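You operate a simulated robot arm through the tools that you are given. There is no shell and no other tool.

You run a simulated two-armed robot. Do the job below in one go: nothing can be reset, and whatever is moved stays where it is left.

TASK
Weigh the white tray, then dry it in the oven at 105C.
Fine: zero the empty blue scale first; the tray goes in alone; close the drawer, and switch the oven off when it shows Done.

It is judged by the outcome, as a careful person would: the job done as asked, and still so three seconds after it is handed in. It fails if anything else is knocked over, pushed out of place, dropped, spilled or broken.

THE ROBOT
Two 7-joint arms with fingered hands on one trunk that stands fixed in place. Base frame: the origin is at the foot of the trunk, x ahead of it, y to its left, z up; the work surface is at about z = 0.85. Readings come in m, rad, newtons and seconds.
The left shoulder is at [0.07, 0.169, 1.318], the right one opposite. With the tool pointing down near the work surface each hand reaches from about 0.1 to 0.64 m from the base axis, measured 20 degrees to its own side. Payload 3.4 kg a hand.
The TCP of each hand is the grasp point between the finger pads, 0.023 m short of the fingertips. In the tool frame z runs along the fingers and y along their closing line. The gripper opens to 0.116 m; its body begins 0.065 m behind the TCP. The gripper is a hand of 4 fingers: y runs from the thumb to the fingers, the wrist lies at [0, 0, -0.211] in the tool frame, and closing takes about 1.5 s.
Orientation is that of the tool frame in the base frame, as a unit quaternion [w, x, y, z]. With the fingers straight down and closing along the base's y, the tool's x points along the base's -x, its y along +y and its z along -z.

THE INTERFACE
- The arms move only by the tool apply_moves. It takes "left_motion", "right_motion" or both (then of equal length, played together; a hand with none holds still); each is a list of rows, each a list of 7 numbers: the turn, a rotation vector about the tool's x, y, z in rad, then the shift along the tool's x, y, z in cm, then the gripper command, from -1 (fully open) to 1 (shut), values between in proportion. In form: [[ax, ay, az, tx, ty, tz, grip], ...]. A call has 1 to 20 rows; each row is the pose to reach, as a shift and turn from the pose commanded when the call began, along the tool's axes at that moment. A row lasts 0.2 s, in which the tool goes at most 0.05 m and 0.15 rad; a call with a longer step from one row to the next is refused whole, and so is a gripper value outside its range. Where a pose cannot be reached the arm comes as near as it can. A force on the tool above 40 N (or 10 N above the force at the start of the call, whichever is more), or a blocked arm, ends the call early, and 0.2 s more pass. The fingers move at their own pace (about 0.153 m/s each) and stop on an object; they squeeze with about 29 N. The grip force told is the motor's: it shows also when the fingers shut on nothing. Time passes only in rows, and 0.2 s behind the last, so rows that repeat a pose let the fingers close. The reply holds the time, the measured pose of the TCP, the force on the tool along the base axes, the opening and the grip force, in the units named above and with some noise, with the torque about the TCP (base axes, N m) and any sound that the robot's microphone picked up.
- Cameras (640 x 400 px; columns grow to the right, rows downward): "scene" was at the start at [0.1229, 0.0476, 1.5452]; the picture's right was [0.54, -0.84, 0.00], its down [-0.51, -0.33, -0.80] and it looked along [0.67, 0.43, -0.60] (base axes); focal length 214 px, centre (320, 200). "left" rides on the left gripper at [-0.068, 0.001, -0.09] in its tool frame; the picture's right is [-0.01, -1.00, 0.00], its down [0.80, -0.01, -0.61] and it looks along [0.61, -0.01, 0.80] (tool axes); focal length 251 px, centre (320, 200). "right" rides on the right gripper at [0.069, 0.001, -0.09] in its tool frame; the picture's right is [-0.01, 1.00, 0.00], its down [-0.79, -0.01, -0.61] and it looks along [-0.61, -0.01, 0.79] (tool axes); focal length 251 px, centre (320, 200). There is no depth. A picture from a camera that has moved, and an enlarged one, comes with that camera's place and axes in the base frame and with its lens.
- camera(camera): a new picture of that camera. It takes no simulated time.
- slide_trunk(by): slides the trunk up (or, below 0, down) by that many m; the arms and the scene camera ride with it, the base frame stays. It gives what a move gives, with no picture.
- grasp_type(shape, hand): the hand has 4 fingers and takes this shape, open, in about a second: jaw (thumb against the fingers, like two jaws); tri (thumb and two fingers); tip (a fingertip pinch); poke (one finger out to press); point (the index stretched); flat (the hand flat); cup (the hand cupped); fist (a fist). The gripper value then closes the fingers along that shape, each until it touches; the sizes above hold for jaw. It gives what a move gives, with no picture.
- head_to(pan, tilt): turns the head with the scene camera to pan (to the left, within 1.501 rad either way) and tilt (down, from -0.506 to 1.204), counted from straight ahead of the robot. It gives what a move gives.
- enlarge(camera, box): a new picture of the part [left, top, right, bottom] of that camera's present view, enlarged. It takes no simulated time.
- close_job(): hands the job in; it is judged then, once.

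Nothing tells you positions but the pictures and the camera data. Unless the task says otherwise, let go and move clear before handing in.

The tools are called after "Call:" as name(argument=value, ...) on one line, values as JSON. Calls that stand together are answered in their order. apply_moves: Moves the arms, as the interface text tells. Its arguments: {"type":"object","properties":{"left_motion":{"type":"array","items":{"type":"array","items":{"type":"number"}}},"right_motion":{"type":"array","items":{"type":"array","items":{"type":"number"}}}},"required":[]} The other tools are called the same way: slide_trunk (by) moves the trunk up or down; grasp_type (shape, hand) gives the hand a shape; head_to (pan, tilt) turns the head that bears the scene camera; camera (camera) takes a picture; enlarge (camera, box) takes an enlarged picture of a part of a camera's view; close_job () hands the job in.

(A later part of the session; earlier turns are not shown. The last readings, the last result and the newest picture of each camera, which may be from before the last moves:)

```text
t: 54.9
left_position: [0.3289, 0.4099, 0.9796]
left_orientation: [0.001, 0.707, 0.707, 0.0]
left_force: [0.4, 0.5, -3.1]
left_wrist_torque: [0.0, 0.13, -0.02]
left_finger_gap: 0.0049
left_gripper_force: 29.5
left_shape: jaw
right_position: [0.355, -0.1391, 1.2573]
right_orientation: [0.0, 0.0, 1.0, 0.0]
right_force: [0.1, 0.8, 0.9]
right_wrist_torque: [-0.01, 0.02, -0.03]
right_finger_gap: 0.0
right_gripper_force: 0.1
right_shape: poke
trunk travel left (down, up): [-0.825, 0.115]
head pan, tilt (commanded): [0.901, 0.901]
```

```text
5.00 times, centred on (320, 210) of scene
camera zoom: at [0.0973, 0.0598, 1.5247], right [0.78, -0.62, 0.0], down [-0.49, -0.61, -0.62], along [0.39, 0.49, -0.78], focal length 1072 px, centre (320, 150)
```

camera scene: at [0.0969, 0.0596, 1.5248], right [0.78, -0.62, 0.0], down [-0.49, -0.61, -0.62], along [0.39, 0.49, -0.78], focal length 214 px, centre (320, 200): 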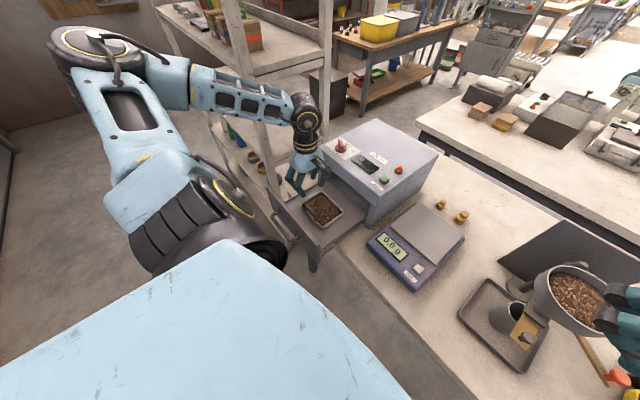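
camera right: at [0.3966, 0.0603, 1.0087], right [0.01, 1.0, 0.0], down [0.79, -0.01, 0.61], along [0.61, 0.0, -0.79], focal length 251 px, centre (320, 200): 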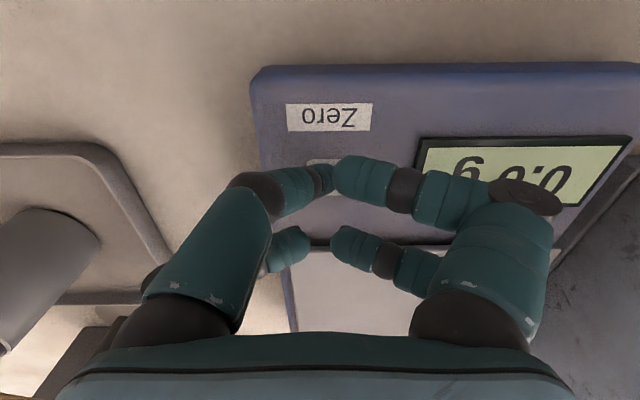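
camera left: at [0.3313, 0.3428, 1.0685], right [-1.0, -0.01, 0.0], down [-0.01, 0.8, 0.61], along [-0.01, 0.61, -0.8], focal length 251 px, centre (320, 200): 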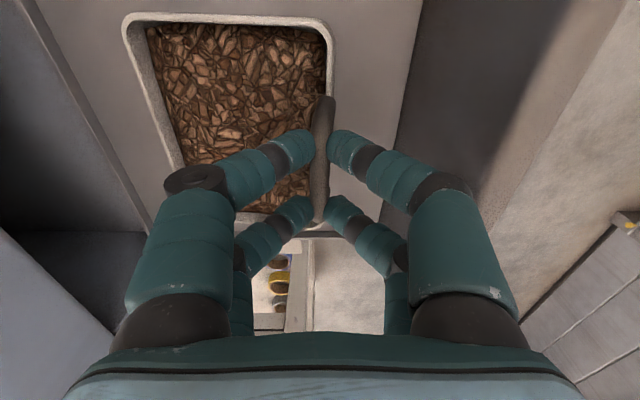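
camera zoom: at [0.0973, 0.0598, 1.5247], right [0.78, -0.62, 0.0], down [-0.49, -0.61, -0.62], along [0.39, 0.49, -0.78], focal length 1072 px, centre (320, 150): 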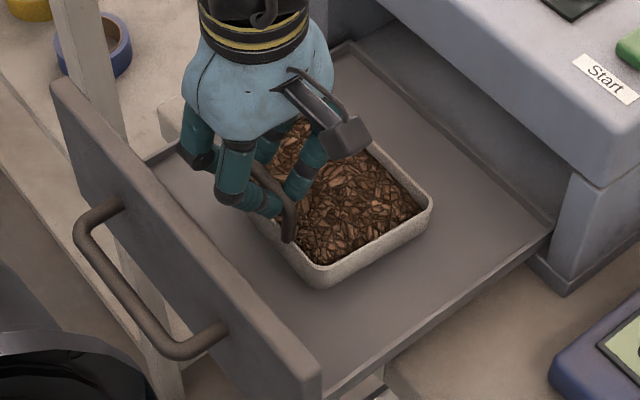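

The tray is now fully lifted: 3.1 N carried, 0.13 N·m held, and it moves with the hand, tilted about 8° far-edge-down. I'll raise slowly to z≈1.05 while levelling it by tipping the hand, then check for creep.

Call:
apply_moves(left_motion=[[0, 0, 0, 0, 0, -0.3, 1], [-0.01, 0, 0, 0, 0, -0.8, 1], [-0.03, 0, 0, 0, 0, -1.4, 1], [-0.05, 0, 0, 0, 0, -2.0, 1], [-0.07, 0, 0, 0, 0, -2.7, 1], [-0.09, 0, 0, 0, 0, -3.4, 1], [-0.11, 0, 0, 0, 0, -4.1, 1], [-0.12, 0, 0, 0, 0, -4.8, 1], [-0.12, 0, 0, 0, 0, -5.4, 1], [-0.12, 0, 0, 0, 0, -5.9, 1], [-0.12, 0, 0, 0, 0, -6.2, 1], [-0.12, 0, 0, 0, 0, -6.3, 1], [-0.12, 0, 0, 0, 0, -6.3, 1]])

Call:
camera(camera="left")

Call:
camera(camera="scene")

Call:
enlarge(camera="scene", box=[280, 150, 380, 250])

```text
t: 57.7
left_position: [0.3299, 0.411, 1.043]
left_orientation: [0.043, 0.705, 0.706, 0.043]
left_force: [-0.1, -0.6, -2.4]
left_wrist_torque: [0.0, 0.1, 0.04]
left_finger_gap: 0.0044
left_gripper_force: 29.1
left_shape: jaw
right_position: [0.3565, -0.1392, 1.2567]
right_orientation: [0.0, -0.001, 1.0, 0.0]
right_force: [-0.3, 0.0, 1.3]
right_wrist_torque: [-0.01, 0.0, -0.01]
right_finger_gap: 0.0
right_gripper_force: 0.0
right_shape: poke
trunk travel left (down, up): [-0.825, 0.115]
head pan, tilt (commanded): [0.901, 0.901]
```

```text
taken
camera left: at [0.3206, 0.3432, 1.131], right [-0.99, -0.01, -0.12], down [-0.08, 0.8, 0.6], along [0.09, 0.61, -0.79], focal length 251 px, centre (320, 200)
```

left: 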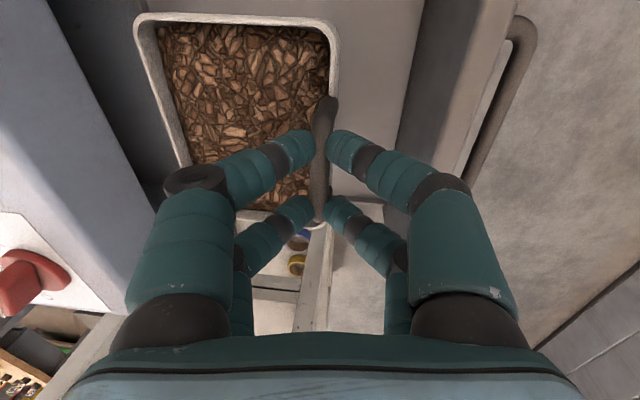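

```text
taken
camera scene: at [0.0973, 0.0598, 1.5247], right [0.78, -0.62, 0.0], down [-0.49, -0.61, -0.62], along [0.39, 0.49, -0.78], focal length 214 px, centre (320, 200)
```

scene: 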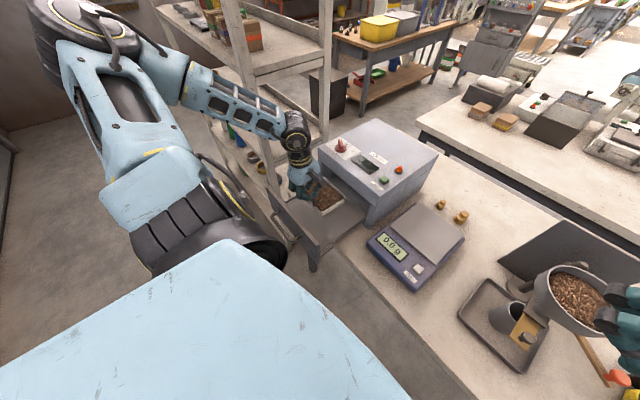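

```text
4.00 times, centred on (330, 200) of scene
camera zoom: at [0.0973, 0.0598, 1.5247], right [0.78, -0.62, 0.0], down [-0.49, -0.61, -0.62], along [0.39, 0.49, -0.78], focal length 858 px, centre (280, 200)
```

zoom: 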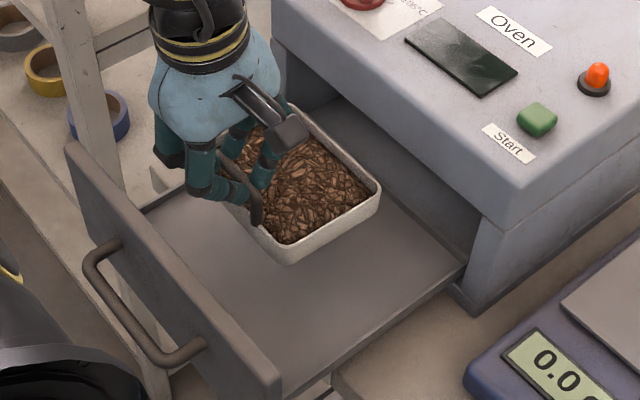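

The tray is up and carried steadily but creeping slightly in tilt, so I'll move it now: first toward −y in front of the oven, then forward above the scale plate centre (0.603, 0.125), tipping the hand gradually to keep it level.

Call:
apply_moves(left_motion=[[-0.02, 0, 0, -1, 0, 0, 1], [-0.035, 0, 0, -3, 0, 0, 1], [-0.05, 0, 0, -6, 0, 0, 1], [-0.065, 0, 0, -9.2, 0, 0, 1], [-0.08, 0, 0, -12.6, 0, 0, 1], [-0.095, 0, 0, -16, 0, 0, 1], [-0.11, 0, 0, -19.5, 0, 0, 1], [-0.12, 0, 0, -23, 1, 0.12, 1], [-0.13, 0, 0, -25.8, 3, 0.36, 1], [-0.14, 0, 0, -27.5, 6, 0.73, 1], [-0.15, 0, 0, -28.4, 9, 1.1, 1], [-0.16, 0, 0, -28.8, 12, 1.45, 1], [-0.17, 0, 0, -28.9, 15, 1.8, 1], [-0.18, 0, 0, -28.9, 17.6, 2.1, 1], [-0.19, 0, 0, -28.9, 19.6, 2.4, 1], [-0.2, 0, 0, -28.9, 21, 2.55, 1], [-0.2, 0, 0, -28.9, 21.6, 2.6, 1], [-0.2, 0, 0, -28.9, 21.7, 2.65, 1]])

Call:
camera(camera="left")

Call:
camera(camera="scene")

Call:
enlarge(camera="scene", box=[340, 150, 500, 310])

```text
t: 61.5
left_position: [0.548, 0.12, 1.0409]
left_orientation: [0.113, 0.698, 0.698, 0.113]
left_force: [0.3, -0.1, -2.8]
left_wrist_torque: [-0.04, 0.16, 0.03]
left_finger_gap: 0.0047
left_gripper_force: 29.2
left_shape: jaw
left hand out of reach, approached as far as the arm can: row 6, 7
right_position: [0.3549, -0.1396, 1.2562]
right_orientation: [0.0, -0.001, 1.0, 0.0]
right_force: [0.6, -0.2, -0.8]
right_wrist_torque: [-0.03, 0.0, -0.04]
right_finger_gap: 0.0
right_gripper_force: 0.1
right_shape: poke
trunk travel left (down, up): [-0.825, 0.115]
head pan, tilt (commanded): [0.901, 0.901]
```

```text
taken
camera left: at [0.522, 0.0533, 1.1266], right [-0.95, -0.01, -0.31], down [-0.2, 0.8, 0.57], along [0.24, 0.61, -0.76], focal length 251 px, centre (320, 200)
```

left: 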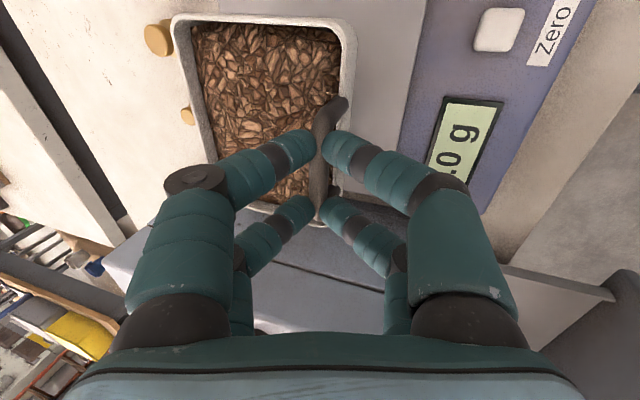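

```text
taken
camera scene: at [0.0975, 0.0595, 1.5247], right [0.78, -0.62, 0.0], down [-0.49, -0.61, -0.62], along [0.39, 0.49, -0.78], focal length 214 px, centre (320, 200)
```

scene: 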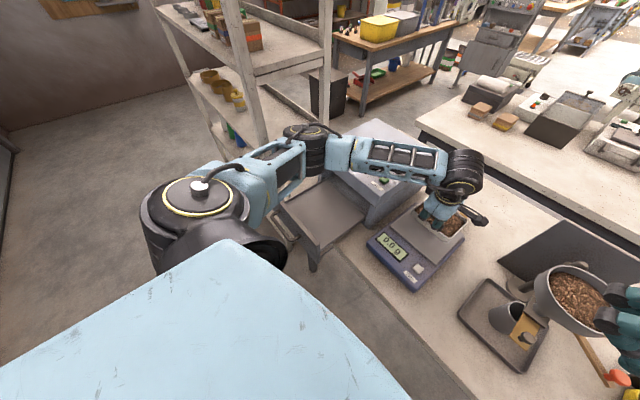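

```text
2.50 times, centred on (420, 230) of scene
camera zoom: at [0.0975, 0.0595, 1.5247], right [0.78, -0.62, 0.0], down [-0.49, -0.61, -0.62], along [0.39, 0.49, -0.78], focal length 536 px, centre (70, 125)
```

zoom: 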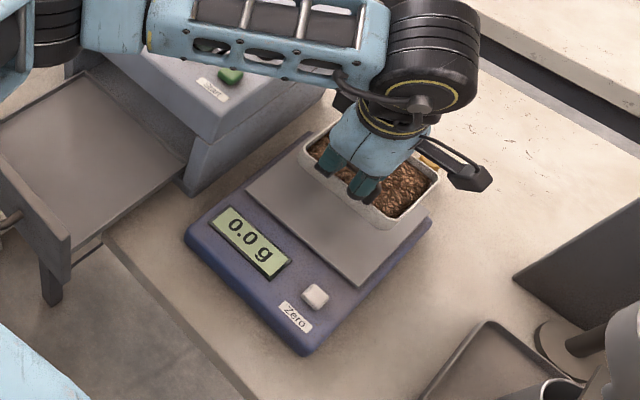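

The tray is above the scale plate, hand at (0.548, 0.120, 1.041), torque 0.16 N·m. I'll enlarge to judge the tray's tilt before lowering.

Call:
enlarge(camera="scene", box=[395, 170, 485, 260])

Call:
enlarge(camera="left", box=[130, 0, 430, 240])

Call:
camera(camera="right")

```text
4.44 times, centred on (440, 215) of scene
camera zoom: at [0.0975, 0.0595, 1.5247], right [0.78, -0.62, 0.0], down [-0.49, -0.61, -0.62], along [0.39, 0.49, -0.78], focal length 953 px, centre (-213, 133)
```

zoom: 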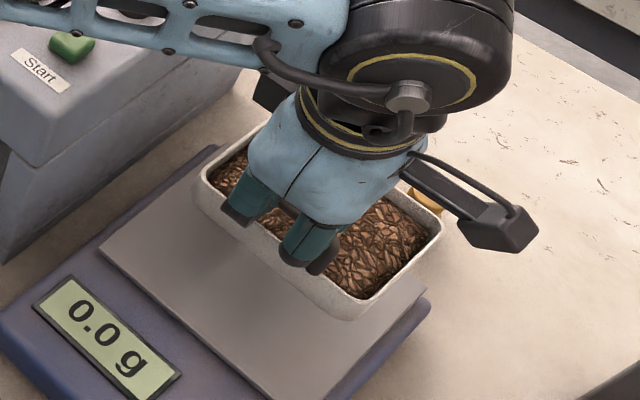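

```text
1.67 times, centred on (280, 120) of left
camera zoom: at [0.522, 0.0533, 1.1266], right [-0.95, -0.01, -0.31], down [-0.2, 0.8, 0.57], along [0.24, 0.61, -0.76], focal length 419 px, centre (387, 333)
```

zoom: 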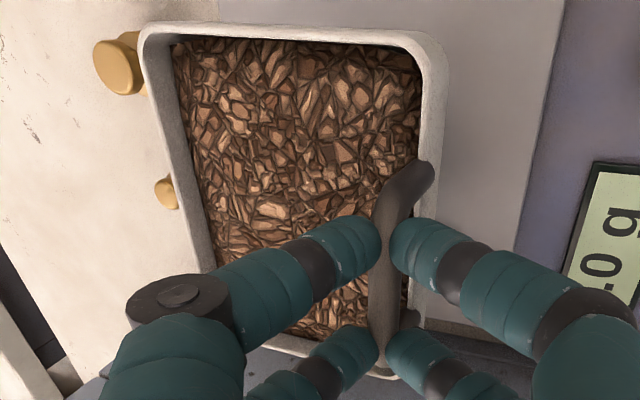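

```text
taken
camera right: at [0.2882, -0.1378, 1.3467], right [0.01, 1.0, 0.0], down [0.8, -0.01, 0.61], along [0.61, -0.01, -0.8], focal length 251 px, centre (320, 200)
```

right: 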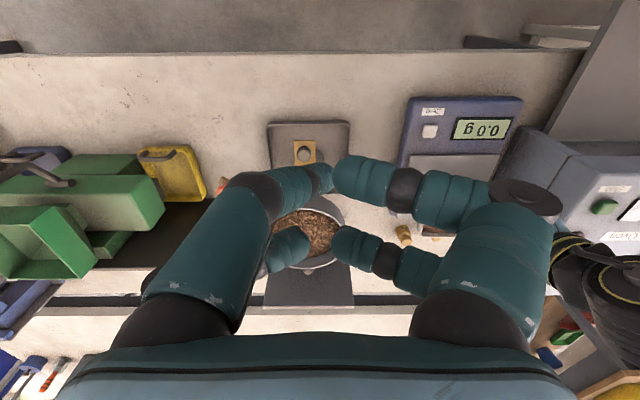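

The tray hangs about 11° far-edge-down and creeps slowly, so I'll lower it now onto the plate, tipping the hand a bit more, letting the far edge touch first and the near edge follow.

Call:
apply_moves(left_motion=[[-0.02, 0, 0, 0, 0, 0.63, 1], [-0.045, 0, 0, 0, -0.125, 1.64, 1], [-0.07, 0, 0, 0, -0.25, 2.66, 1], [-0.095, 0, 0, 0, -0.38, 3.67, 1], [-0.115, 0, 0, 0, -0.47, 4.59, 1], [-0.12, 0, 0, 0, -0.69, 5.25, 1], [-0.12, 0, 0, 0, -1.13, 5.63, 1], [-0.12, 0, 0, 0, -1.67, 5.98, 1]])

Call:
camera(camera="left")

Call:
enlarge(camera="scene", box=[375, 170, 485, 280])

```text
t: 63.3
left_position: [0.5498, 0.1216, 0.9804]
left_orientation: [0.154, 0.69, 0.69, 0.154]
left_force: [-1.9, 0.9, 1.0]
left_wrist_torque: [-0.06, -0.03, -0.03]
left_finger_gap: 0.0022
left_gripper_force: 29.2
left_shape: jaw
right_position: [0.3552, -0.1401, 1.2566]
right_orientation: [-0.001, 0.0, 1.0, 0.0]
right_force: [0.4, 0.2, 0.6]
right_wrist_torque: [0.02, 0.0, 0.01]
right_finger_gap: 0.0
right_gripper_force: 0.2
right_shape: poke
trunk travel left (down, up): [-0.825, 0.115]
head pan, tilt (commanded): [0.901, 0.901]
```

```text
taken
camera left: at [0.5132, 0.0534, 1.061], right [-0.9, -0.01, -0.43], down [-0.26, 0.8, 0.55], along [0.33, 0.61, -0.72], focal length 251 px, centre (320, 200)
```

left: 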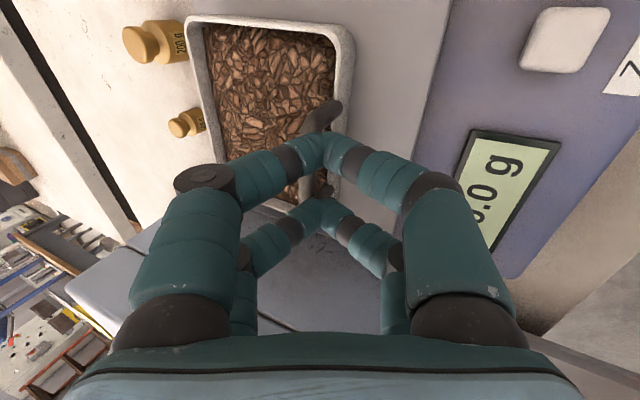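

```text
3.64 times, centred on (430, 225) of scene
camera zoom: at [0.0961, 0.0594, 1.5248], right [0.78, -0.62, 0.0], down [-0.49, -0.61, -0.62], along [0.39, 0.49, -0.78], focal length 780 px, centre (-80, 109)
```

zoom: 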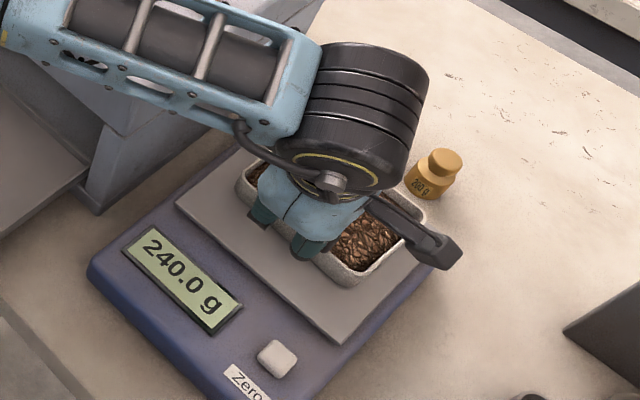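

The far edge touched and the handle has slipped out from under the fingertips, so the tray now rests on the plate. I'll open the fingers and back off along the tool axis, then read the scale.

Call:
apply_moves(left_motion=[[0, 0, 0, 0, 0, 0, 0.8], [0, 0, 0, 0, 0, -0.3, 0.6], [0, 0, 0, 0, 0, -1, 0.5], [0, 0, 0, 0, 0, -2.5, 0.4], [0, 0, 0, 0, 0, -4.5, 0.4], [0, 0, 0, 0, 0, -7, 0.4], [0, 0, 0, 0, 0, -9, 0.4], [0, 0, 0, 0, 0, -10, 0.4], [0, 0, 0, 0, 0, -10, 0.4]])

Call:
camera(camera="left")

Call:
camera(camera="scene")

Call:
enlarge(camera="scene", box=[360, 170, 490, 300])

```text
t: 65.3
left_position: [0.5084, 0.1217, 1.0713]
left_orientation: [0.154, 0.69, 0.69, 0.155]
left_force: [0.5, -0.1, -0.2]
left_wrist_torque: [-0.05, -0.01, -0.03]
left_finger_gap: 0.0347
left_gripper_force: 0.0
left_shape: jaw
right_position: [0.356, -0.1395, 1.2568]
right_orientation: [0.0, 0.0, 1.0, 0.0]
right_force: [-0.1, -0.4, 0.3]
right_wrist_torque: [0.0, -0.01, -0.02]
right_finger_gap: 0.0002
right_gripper_force: 0.2
right_shape: poke
trunk travel left (down, up): [-0.825, 0.115]
head pan, tilt (commanded): [0.901, 0.901]
```

```text
taken
camera left: at [0.4713, 0.0537, 1.1525], right [-0.9, -0.01, -0.43], down [-0.27, 0.79, 0.55], along [0.33, 0.61, -0.72], focal length 251 px, centre (320, 200)
```

left: 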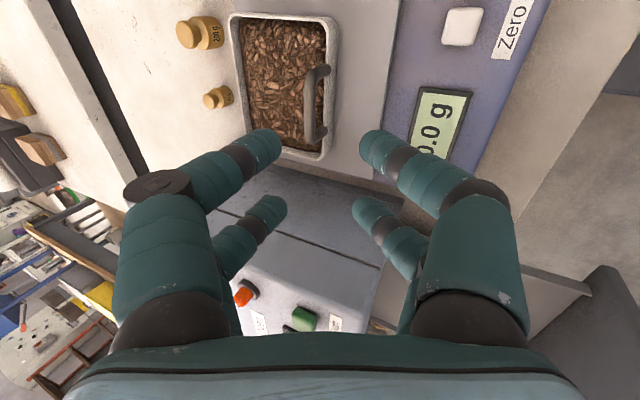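

```text
taken
camera scene: at [0.0972, 0.0594, 1.5247], right [0.78, -0.62, 0.0], down [-0.49, -0.61, -0.62], along [0.39, 0.49, -0.78], focal length 214 px, centre (320, 200)
```

scene: 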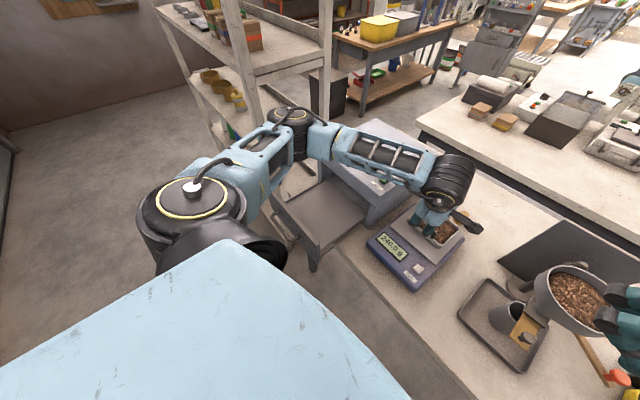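

```text
3.08 times, centred on (425, 235) of scene
camera zoom: at [0.0972, 0.0594, 1.5247], right [0.78, -0.62, 0.0], down [-0.49, -0.61, -0.62], along [0.39, 0.49, -0.78], focal length 660 px, centre (-3, 92)
```

zoom: 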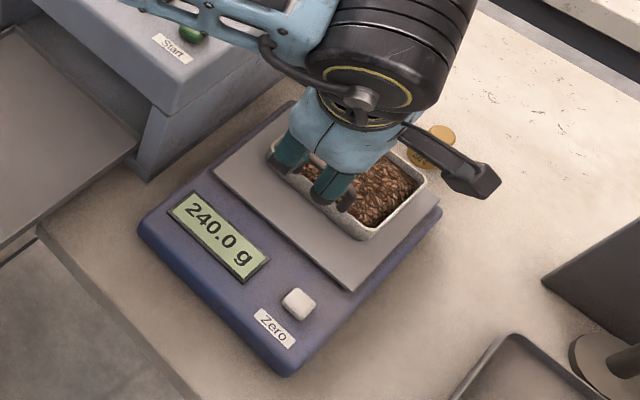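

The scale reads a free-standing 240.0 g. I'll move the hand up and back to see how the tray sits on the plate.

Call:
apply_moves(left_motion=[[0, 0, 0, 0, 0, -3, 0.4], [0, 0, 0, 0, 0, -7, 0.4], [0, 0, 0, 0, 0, -11, 0.4], [0, 0, 0, 0, 0, -15, 0.4], [0, 0, 0, 0, 0, -17, 0.4], [0, 0, 0, 0, 0, -17, 0.4]])

Call:
camera(camera="left")

Call:
head_to(pan=0.2, tilt=0.8)

Call:
camera(camera="scene")

Call:
enlarge(camera="left", box=[200, 0, 480, 200])

```text
t: 66.7
left_position: [0.435, 0.1226, 1.2242]
left_orientation: [0.154, 0.69, 0.69, 0.154]
left_force: [-0.6, 0.3, 0.0]
left_wrist_torque: [0.01, 0.01, 0.03]
left_finger_gap: 0.0345
left_gripper_force: 0.1
left_shape: jaw
right_position: [0.3568, -0.1404, 1.2567]
right_orientation: [0.0, 0.0, 1.0, 0.0]
right_force: [-0.2, -0.1, 0.0]
right_wrist_torque: [0.0, 0.02, -0.01]
right_finger_gap: 0.0
right_gripper_force: 0.2
right_shape: poke
trunk travel left (down, up): [-0.825, 0.115]
head pan, tilt (commanded): [0.901, 0.901]
```

```text
taken
camera left: at [0.3988, 0.0542, 1.3064], right [-0.9, -0.01, -0.43], down [-0.26, 0.79, 0.55], along [0.33, 0.61, -0.72], focal length 251 px, centre (320, 200)
```

left: 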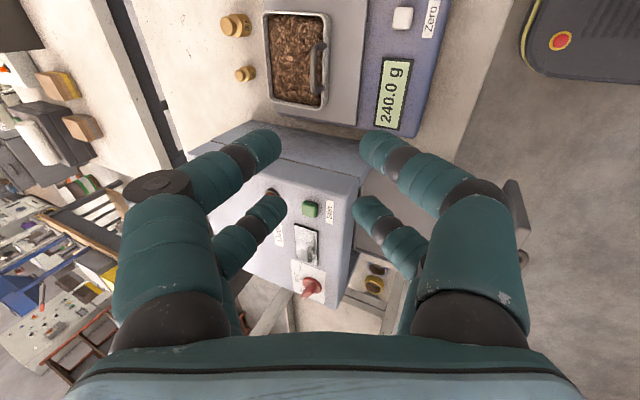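

```text
t: 67.8
left_position: [0.4347, 0.12, 1.2253]
left_orientation: [0.155, 0.689, 0.691, 0.154]
left_force: [0.4, 0.6, -0.5]
left_wrist_torque: [0.04, 0.03, 0.01]
left_finger_gap: 0.0346
left_gripper_force: 0.0
left_shape: jaw
right_position: [0.3557, -0.1402, 1.2572]
right_orientation: [-0.001, 0.0, 1.0, 0.0]
right_force: [-0.1, -0.2, -0.4]
right_wrist_torque: [-0.03, 0.0, -0.03]
right_finger_gap: 0.0
right_gripper_force: 0.1
right_shape: poke
trunk travel left (down, up): [-0.825, 0.115]
head pan, tilt (commanded): [0.201, 0.799]
```

```text
taken
camera scene: at [0.1291, 0.0163, 1.5327], right [0.2, -0.98, 0.0], down [-0.7, -0.14, -0.7], along [0.68, 0.14, -0.72], focal length 214 px, centre (320, 200)
```

scene: 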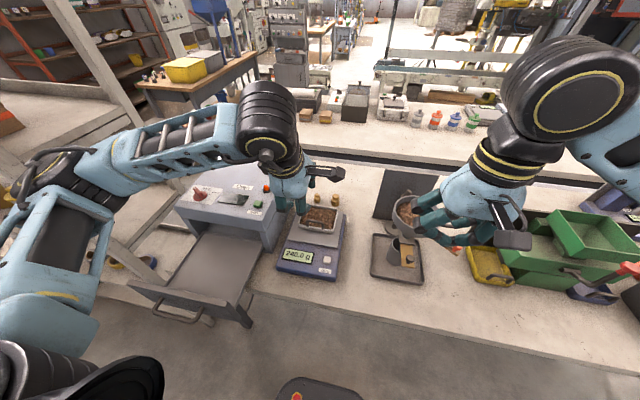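

```text
2.00 times, centred on (340, 100) of left
camera zoom: at [0.3986, 0.054, 1.3062], right [-0.9, -0.01, -0.43], down [-0.26, 0.79, 0.55], along [0.33, 0.61, -0.72], focal length 503 px, centre (280, 400)
```

zoom: 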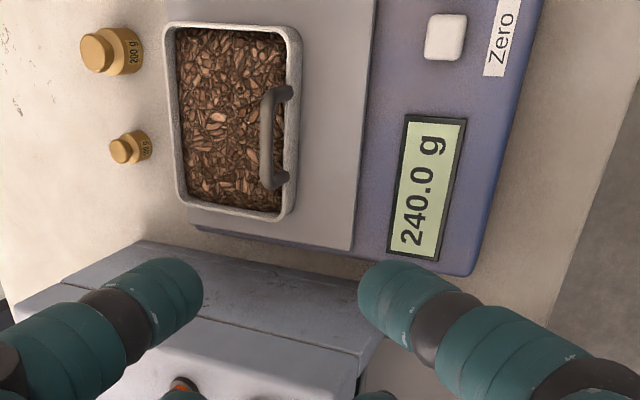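

The scale shows a steady 240.0 g and the tray sits at about x 0.56–0.66, y 0.06–0.19 on the plate, handle bar near (0.561, 0.124, 0.962). The plain pinch crept in tilt, so for the return I'll roll the hand sideways so one finger pair grips the bar and the other the lower handle post. First I straighten and roll the hand in free air.

Call:
apply_moves(left_motion=[[0.12, 0, 0, 0, 0, 0, 0.3], [0.25, 0, 0, 0, 0, 0, 0.3], [0.38, 0, 0, 0, 0, 0, 0.3], [0.445, 0, 0, 0, 0, 0, 0.3], [0.445, 0, 0, 0, 0, 0, 0.3]])

Call:
apply_moves(left_motion=[[0, -0.13, 0, 0.5, 1, 0, 0.3], [0, -0.26, 0, 1, 2, 0, 0.3], [0, -0.39, 0, 1.5, 3, 0, 0.3], [0, -0.52, 0, 2, 4, 0, 0.3], [0, -0.65, 0, 2.5, 5, 0, 0.3], [0, -0.66, 0, 2.5, 6, 0, 0.3], [0, -0.66, 0, 2.5, 6, 0, 0.3]])

Call:
camera(camera="left")

Call:
camera(camera="scene")

```text
t: 69.0
left_position: [0.4356, 0.1206, 1.2252]
left_orientation: [-0.002, 0.707, 0.707, -0.002]
left_force: [-0.1, 0.3, -0.8]
left_wrist_torque: [0.01, -0.02, -0.02]
left_finger_gap: 0.0405
left_gripper_force: 0.0
left_shape: jaw
right_position: [0.356, -0.139, 1.2569]
right_orientation: [0.0, 0.0, 1.0, 0.0]
right_force: [-0.3, 0.1, -0.8]
right_wrist_torque: [-0.03, 0.01, -0.01]
right_finger_gap: 0.0
right_gripper_force: 0.2
right_shape: poke
trunk travel left (down, up): [-0.825, 0.115]
head pan, tilt (commanded): [0.201, 0.799]
```

```text
t: 70.6
left_position: [0.4957, 0.1459, 1.2246]
left_orientation: [0.228, 0.669, 0.669, -0.231]
left_force: [0.3, -0.2, -0.3]
left_wrist_torque: [0.01, 0.01, 0.03]
left_finger_gap: 0.0405
left_gripper_force: 0.0
left_shape: jaw
right_position: [0.3563, -0.1398, 1.2564]
right_orientation: [0.0, 0.0, 1.0, 0.001]
right_force: [0.3, -0.4, -0.2]
right_wrist_torque: [-0.01, -0.03, 0.02]
right_finger_gap: 0.0
right_gripper_force: 0.0
right_shape: poke
trunk travel left (down, up): [-0.825, 0.115]
head pan, tilt (commanded): [0.201, 0.799]
```

```text
taken
camera left: at [0.4979, 0.1482, 1.3369], right [-1.0, -0.01, 0.01], down [-0.01, 1.0, -0.01], along [-0.01, -0.01, -1.0], focal length 251 px, centre (320, 200)
```

left: 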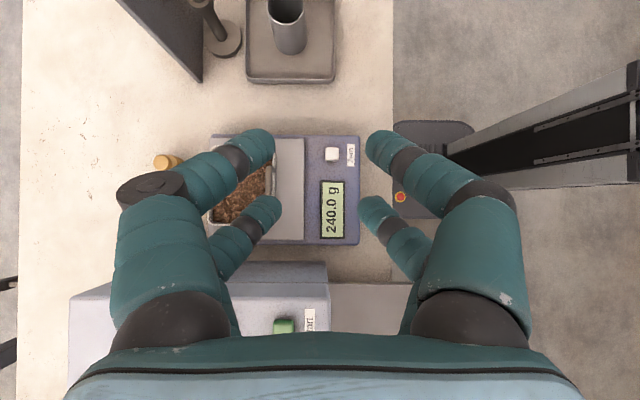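

```text
taken
camera scene: at [0.1291, 0.016, 1.5327], right [0.2, -0.98, 0.0], down [-0.7, -0.14, -0.7], along [0.68, 0.14, -0.72], focal length 214 px, centre (320, 200)
```

scene: 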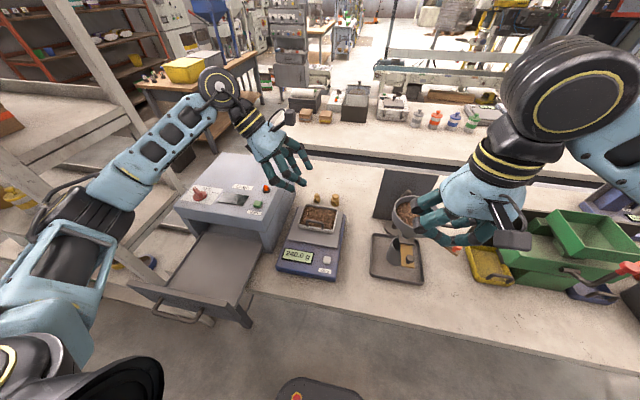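

Clear view now. I'll zoom in on the tray and handle on the scale to fix the post positions.

Call:
enlarge(camera="scene", box=[285, 190, 355, 250])

Call:
enlarge(camera="left", box=[190, 120, 370, 260])

```text
6.67 times, centred on (320, 220) of scene
camera zoom: at [0.1291, 0.016, 1.5327], right [0.2, -0.98, 0.0], down [-0.7, -0.14, -0.7], along [0.68, 0.14, -0.72], focal length 1430 px, centre (320, 67)
```

zoom: 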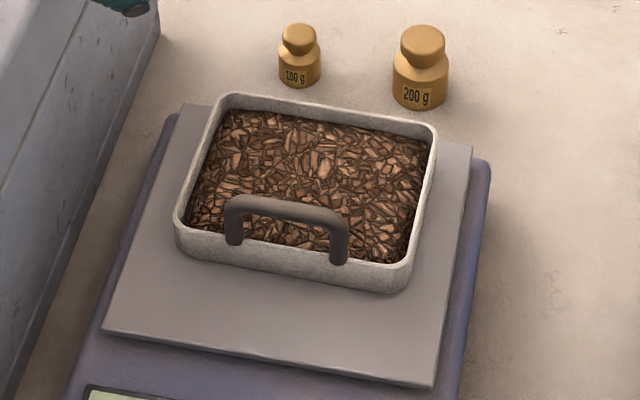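

```text
2.86 times, centred on (280, 190) of left
camera zoom: at [0.4979, 0.1482, 1.3369], right [-1.0, -0.01, 0.01], down [-0.01, 1.0, -0.01], along [-0.01, -0.01, -1.0], focal length 718 px, centre (434, 229)
```

zoom: 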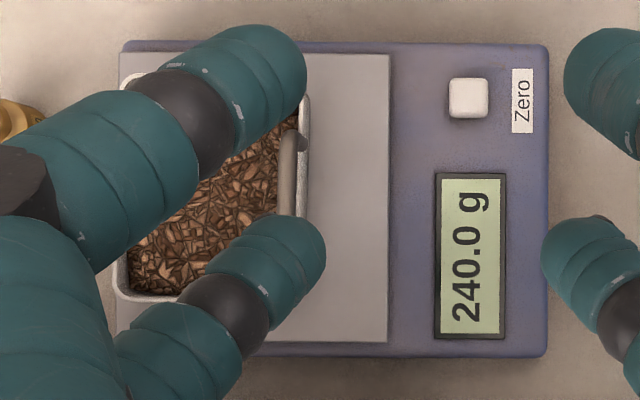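

The tray lies flat on the plate; handle bar is at about x 0.567, posts at y≈0.0955 and 0.1475, bar z≈0.9645, rim ≈0.9325. I'll go to a pre-grasp 8 cm back along a sideways-tilted approach.

Call:
apply_moves(left_motion=[[0, 0.02, 0, 2.4, 1.2, 2.15, 0.3], [0, 0.04, 0, 4.85, 2.4, 4.3, 0.3], [0, 0.06, 0, 7.28, 3.6, 6.46, 0.3], [0, 0.08, 0, 9.7, 4.8, 8.6, 0.3], [0, 0.08, 0, 12.1, 6, 10.8, 0.3], [0, 0.08, 0, 14.0, 7, 12.4, 0.3], [0, 0.08, 0, 14.56, 7.18, 12.93, 0.3], [0, 0.08, 0, 14.56, 7.18, 12.93, 0.3]])

Call:
camera(camera="left")

Call:
enlarge(camera="scene", box=[230, 150, 360, 280])

```text
t: 72.4
left_position: [0.5679, 0.1822, 1.0313]
left_orientation: [0.201, 0.677, 0.678, -0.203]
left_force: [0.6, -0.2, 0.0]
left_wrist_torque: [0.0, 0.01, -0.03]
left_finger_gap: 0.0404
left_gripper_force: 0.0
left_shape: jaw
right_position: [0.3552, -0.1405, 1.2565]
right_orientation: [-0.001, 0.001, 1.0, 0.0]
right_force: [-0.1, -1.0, -0.3]
right_wrist_torque: [0.01, -0.03, 0.0]
right_finger_gap: 0.0
right_gripper_force: 0.2
right_shape: poke
trunk travel left (down, up): [-0.825, 0.115]
head pan, tilt (commanded): [0.201, 0.799]
```

```text
taken
camera left: at [0.5689, 0.1748, 1.1446], right [-1.0, -0.01, 0.01], down [-0.01, 1.0, 0.07], along [-0.01, 0.07, -1.0], focal length 251 px, centre (320, 200)
```

left: 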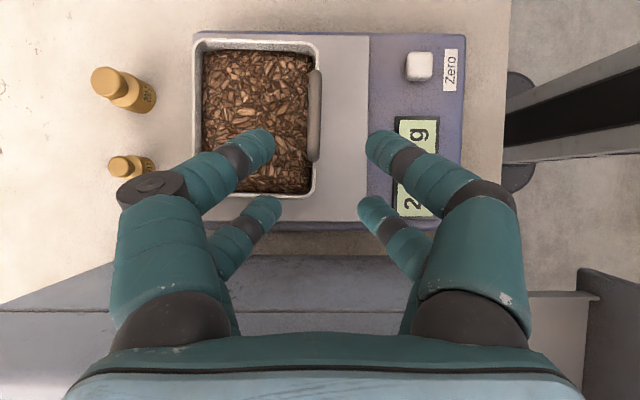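

```text
3.08 times, centred on (295, 215) of scene
camera zoom: at [0.1291, 0.0163, 1.5327], right [0.2, -0.98, 0.0], down [-0.7, -0.14, -0.7], along [0.68, 0.14, -0.72], focal length 660 px, centre (397, 154)
```

zoom: 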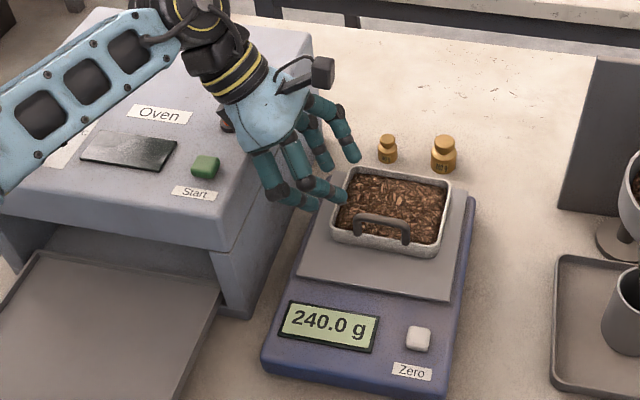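

Fingers are lined up beside the handle; I'll enlarge the hand camera view to measure the bar ends precisely before the final approach.

Call:
enlarge(camera="left", box=[180, 20, 380, 240])

```text
1.82 times, centred on (280, 130) of left
camera zoom: at [0.5689, 0.1748, 1.1446], right [-1.0, -0.01, 0.01], down [-0.01, 1.0, 0.07], along [-0.01, 0.07, -1.0], focal length 457 px, centre (393, 327)
```

zoom: 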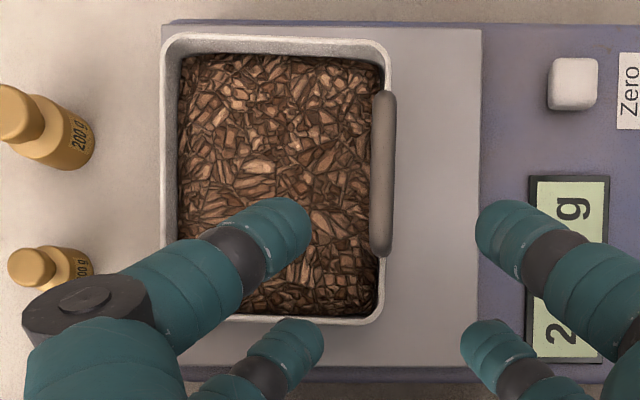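

Bar measured at x≈0.571, y 0.098–0.161 (posts near 0.103 and 0.156), z≈0.965. I'll advance 5 cm along the approach and check.

Call:
apply_moves(left_motion=[[0, 0, 0, 0.2, 0.1, 1.5, 0.3], [0, 0, 0, 0.4, 0.2, 3, 0.3], [0, 0, 0, 0.55, 0.3, 4.2, 0.3], [0, 0, 0, 0.55, 0.3, 5, 0.3], [0, 0, 0, 0.55, 0.3, 5, 0.3]])

Call:
camera(camera="left")

Call:
enlarge(camera="scene", box=[260, 170, 360, 270])

```text
t: 73.6
left_position: [0.5701, 0.1593, 0.9866]
left_orientation: [0.2, 0.677, 0.679, -0.203]
left_force: [-0.1, -0.1, 0.7]
left_wrist_torque: [0.02, 0.03, -0.03]
left_finger_gap: 0.0405
left_gripper_force: 0.0
left_shape: jaw
right_position: [0.3565, -0.1404, 1.2569]
right_orientation: [0.0, 0.0, 1.0, 0.0]
right_force: [0.0, -0.4, 0.4]
right_wrist_torque: [-0.03, 0.03, -0.02]
right_finger_gap: 0.0
right_gripper_force: 0.1
right_shape: poke
trunk travel left (down, up): [-0.825, 0.115]
head pan, tilt (commanded): [0.201, 0.799]
```

```text
taken
camera left: at [0.572, 0.1521, 1.0993], right [-1.0, -0.01, 0.01], down [-0.01, 1.0, 0.07], along [-0.01, 0.07, -1.0], focal length 251 px, centre (320, 200)
```

left: 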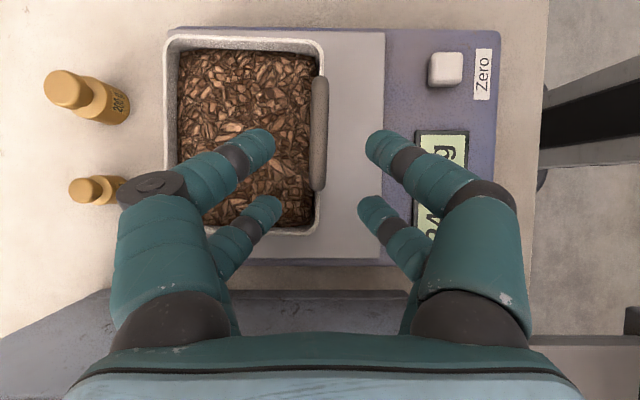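

```text
4.00 times, centred on (310, 220) of scene
camera zoom: at [0.1292, 0.0163, 1.5327], right [0.2, -0.98, 0.0], down [-0.7, -0.14, -0.7], along [0.68, 0.14, -0.72], focal length 858 px, centre (360, 120)
```

zoom: 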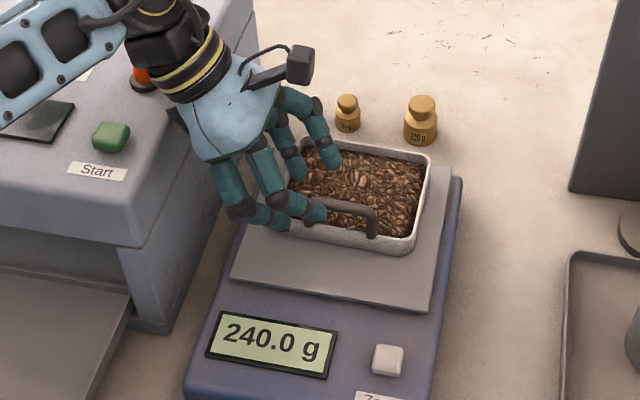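

The handle stays centred between the fingers. I'll advance the last 3 cm (TCP about (0.571, 0.1416, 0.963)), narrow the fingers, and look again before closing.

Call:
apply_moves(left_motion=[[0, 0, 0, -0.05, 0, 1, 0.3], [0, 0, 0, -0.15, 0, 2, 0.3], [0, 0, 0, -0.2, 0, 2.7, 0.3], [0, 0, 0, -0.2, 0, 3.0, 0.4], [0, 0, 0, -0.2, 0, 3.0, 0.5], [0, 0, 0, -0.2, 0, 3.0, 0.5]])

Call:
enlarge(camera="left", box=[160, 40, 440, 260])

Call:
enlarge(camera="scene", box=[270, 180, 350, 260])

```text
t: 75.0
left_position: [0.5691, 0.1413, 0.9645]
left_orientation: [0.2, 0.677, 0.678, -0.203]
left_force: [-0.6, 0.6, 0.0]
left_wrist_torque: [-0.01, 0.0, 0.0]
left_finger_gap: 0.0295
left_gripper_force: 0.1
left_shape: jaw
right_position: [0.3557, -0.1398, 1.257]
right_orientation: [0.0, 0.0, 1.0, 0.0]
right_force: [0.4, -0.8, 0.6]
right_wrist_torque: [-0.01, -0.01, -0.01]
right_finger_gap: 0.0
right_gripper_force: 0.0
right_shape: poke
trunk travel left (down, up): [-0.825, 0.115]
head pan, tilt (commanded): [0.201, 0.799]
```

```text
1.82 times, centred on (300, 150) of left
camera zoom: at [0.5717, 0.1335, 1.0754], right [-1.0, -0.01, 0.01], down [-0.01, 1.0, 0.07], along [-0.01, 0.07, -1.0], focal length 457 px, centre (356, 291)
```

zoom: 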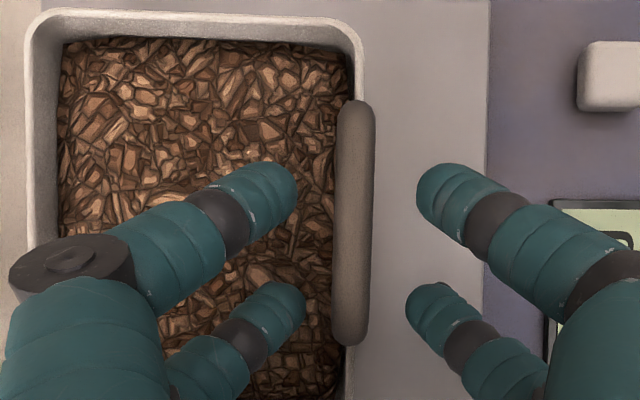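

```text
5.00 times, centred on (310, 220) of scene
camera zoom: at [0.1292, 0.0163, 1.5327], right [0.2, -0.98, 0.0], down [-0.7, -0.14, -0.7], along [0.68, 0.14, -0.72], focal length 1072 px, centre (370, 100)
```

zoom: 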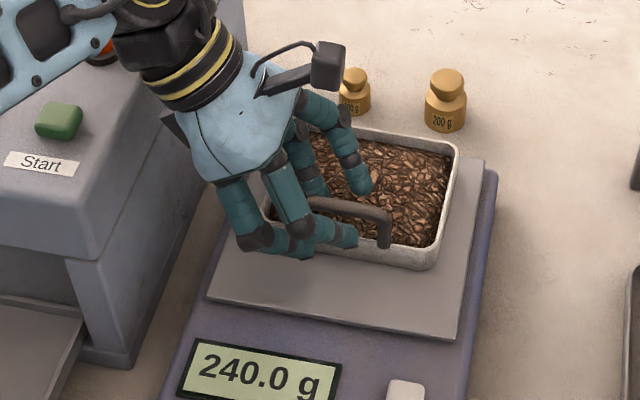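

Combining the views, the handle is about 1 cm lower relative to the pads than planned. I'll drop 1 cm vertically so one pair takes the bar and the other the post, then check.

Call:
apply_moves(left_motion=[[0, 0, 0, 0.25, 0, 0.45, 0.5], [0, 0, 0, 0.5, 0, 0.9, 0.5], [0, 0, 0, 0.53, 0.05, 0.91, 0.6], [0, 0, 0, 0.53, 0.05, 0.91, 0.65], [0, 0, 0, 0.53, 0.05, 0.91, 0.65]])

Call:
enlarge(camera="left", box=[160, 40, 440, 260])

Call:
enlarge(camera="scene", box=[280, 190, 340, 250])

```text
t: 76.2
left_position: [0.5697, 0.1395, 0.9527]
left_orientation: [0.201, 0.677, 0.679, -0.203]
left_force: [-0.7, 0.0, -0.3]
left_wrist_torque: [0.02, -0.04, 0.02]
left_finger_gap: 0.0206
left_gripper_force: 0.1
left_shape: jaw
right_position: [0.3554, -0.1413, 1.2575]
right_orientation: [0.0, 0.0, 1.0, 0.0]
right_force: [-0.2, -0.3, -0.4]
right_wrist_torque: [0.0, 0.02, -0.01]
right_finger_gap: 0.0001
right_gripper_force: 0.0
right_shape: poke
trunk travel left (down, up): [-0.825, 0.115]
head pan, tilt (commanded): [0.201, 0.799]
```

```text
1.82 times, centred on (300, 150) of left
camera zoom: at [0.572, 0.1336, 1.0652], right [-1.0, -0.01, 0.01], down [-0.01, 1.0, 0.07], along [-0.01, 0.07, -1.0], focal length 457 px, centre (356, 291)
```

zoom: 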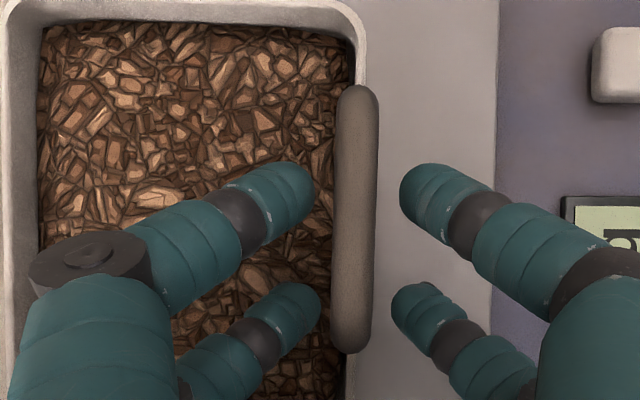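

```text
6.67 times, centred on (310, 220) of scene
camera zoom: at [0.1293, 0.0162, 1.5326], right [0.2, -0.98, 0.0], down [-0.7, -0.14, -0.7], along [0.68, 0.14, -0.72], focal length 1430 px, centre (387, 67)
```

zoom: 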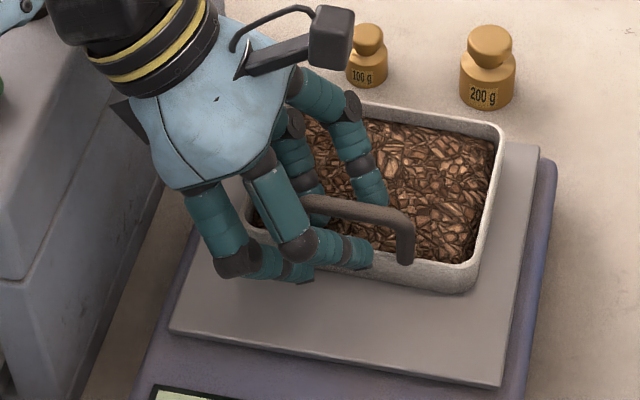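

The upper fingertips are level with the bar; the lower pair is ~5 mm short of the post, so I'll shift 5 mm toward +y and close.

Call:
apply_moves(left_motion=[[0, 0, 0, 0.25, 0, -0.15, 0.65], [0, 0, 0, 0.45, 0, -0.28, 0.65], [0, 0, 0, 0.45, 0, -0.28, 0.75], [0, 0, 0, 0.45, 0, -0.28, 0.85], [0, 0, 0, 0.45, 0, -0.28, 0.95], [0, 0, 0, 0.45, 0, -0.28, 1], [0, 0, 0, 0.45, 0, -0.28, 1], [0, 0, 0, 0.45, 0, -0.28, 1]])

Call:
enlarge(camera="left", box=[160, 40, 440, 260])

Call:
enlarge(camera="scene", box=[280, 190, 340, 250])

```text
t: 78.0
left_position: [0.5706, 0.1457, 0.9533]
left_orientation: [0.201, 0.677, 0.679, -0.203]
left_force: [1.1, 1.7, -0.1]
left_wrist_torque: [0.23, 0.03, 0.03]
left_finger_gap: 0.0001
left_gripper_force: 28.9
left_shape: jaw
right_position: [0.3563, -0.1394, 1.2572]
right_orientation: [0.001, 0.0, 1.0, 0.0]
right_force: [0.0, 0.3, -0.4]
right_wrist_torque: [-0.01, -0.01, -0.03]
right_finger_gap: 0.0
right_gripper_force: 0.1
right_shape: poke
trunk travel left (down, up): [-0.825, 0.115]
head pan, tilt (commanded): [0.201, 0.799]
```

```text
1.82 times, centred on (300, 150) of left
camera zoom: at [0.5719, 0.139, 1.0648], right [-1.0, -0.01, 0.01], down [-0.01, 1.0, 0.07], along [-0.01, 0.07, -1.0], focal length 457 px, centre (356, 291)
```

zoom: 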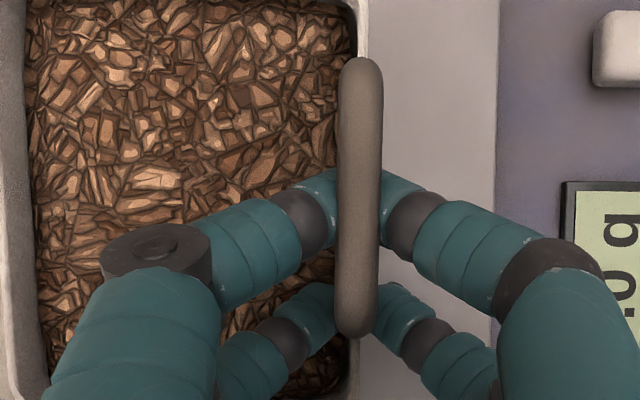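

```text
6.67 times, centred on (310, 220) of scene
camera zoom: at [0.1293, 0.0164, 1.5327], right [0.2, -0.98, 0.0], down [-0.7, -0.14, -0.7], along [0.68, 0.14, -0.72], focal length 1430 px, centre (387, 67)
```

zoom: 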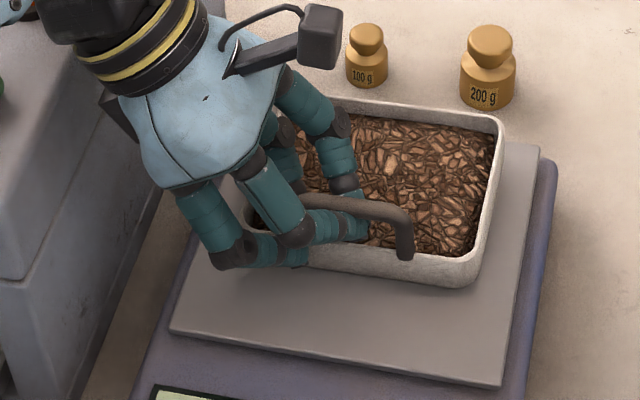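

The upper pair has closed under the bar (a V-support) and the lower pair grips the post — two heights, which should stop the tipping. Test lift of 1 cm.

Call:
apply_moves(left_motion=[[0, 0, 0, -0.11, 0, -0.17, 1], [0, 0, 0, -0.22, 0, -0.33, 1], [0, 0, 0, -0.33, 0, -0.5, 1], [0, 0, 0, -0.44, 0, -0.67, 1], [0, 0, 0, -0.55, 0, -0.84, 1], [0, 0, 0, -0.55, 0, -0.84, 1], [0, 0, 0, -0.55, 0, -0.84, 1]])

Call:
enlarge(camera="left", box=[160, 40, 440, 260])

Call:
enlarge(camera="scene", box=[270, 190, 350, 270])

```text
t: 79.6
left_position: [0.5711, 0.1451, 0.9622]
left_orientation: [0.2, 0.677, 0.678, -0.204]
left_force: [-0.7, -1.0, -1.9]
left_wrist_torque: [0.05, 0.12, 0.02]
left_finger_gap: 0.0002
left_gripper_force: 29.1
left_shape: jaw
right_position: [0.3566, -0.1391, 1.2556]
right_orientation: [0.0, -0.001, 1.0, 0.0]
right_force: [0.5, -0.1, -0.3]
right_wrist_torque: [0.01, -0.02, 0.0]
right_finger_gap: 0.0
right_gripper_force: 0.0
right_shape: poke
trunk travel left (down, up): [-0.825, 0.115]
head pan, tilt (commanded): [0.201, 0.799]
```

```text
1.82 times, centred on (300, 150) of left
camera zoom: at [0.5726, 0.1385, 1.0748], right [-1.0, -0.01, 0.01], down [-0.01, 1.0, 0.07], along [-0.01, 0.07, -1.0], focal length 457 px, centre (356, 291)
```

zoom: 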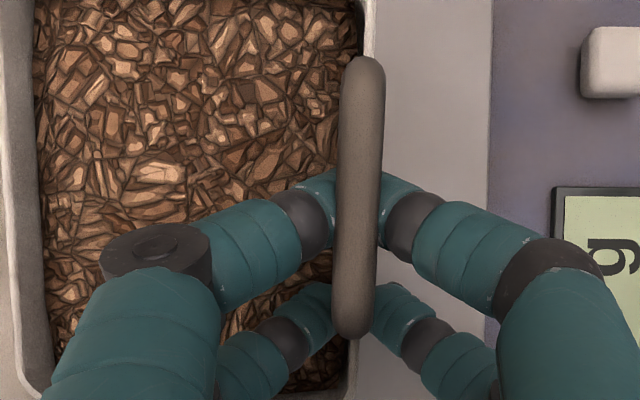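

```text
5.00 times, centred on (310, 230) of scene
camera zoom: at [0.1298, 0.0164, 1.5326], right [0.2, -0.98, 0.0], down [-0.7, -0.14, -0.7], along [0.68, 0.14, -0.72], focal length 1072 px, centre (370, 50)
```

zoom: 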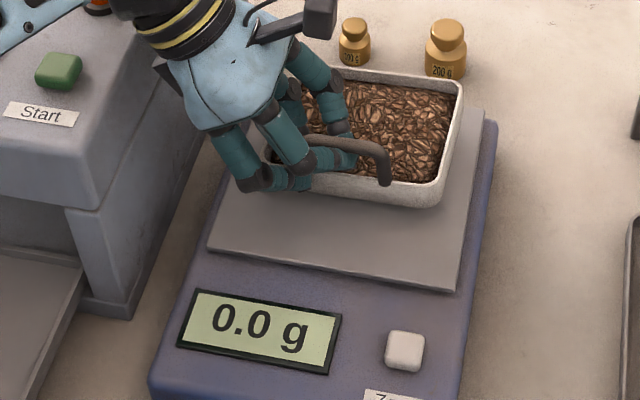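

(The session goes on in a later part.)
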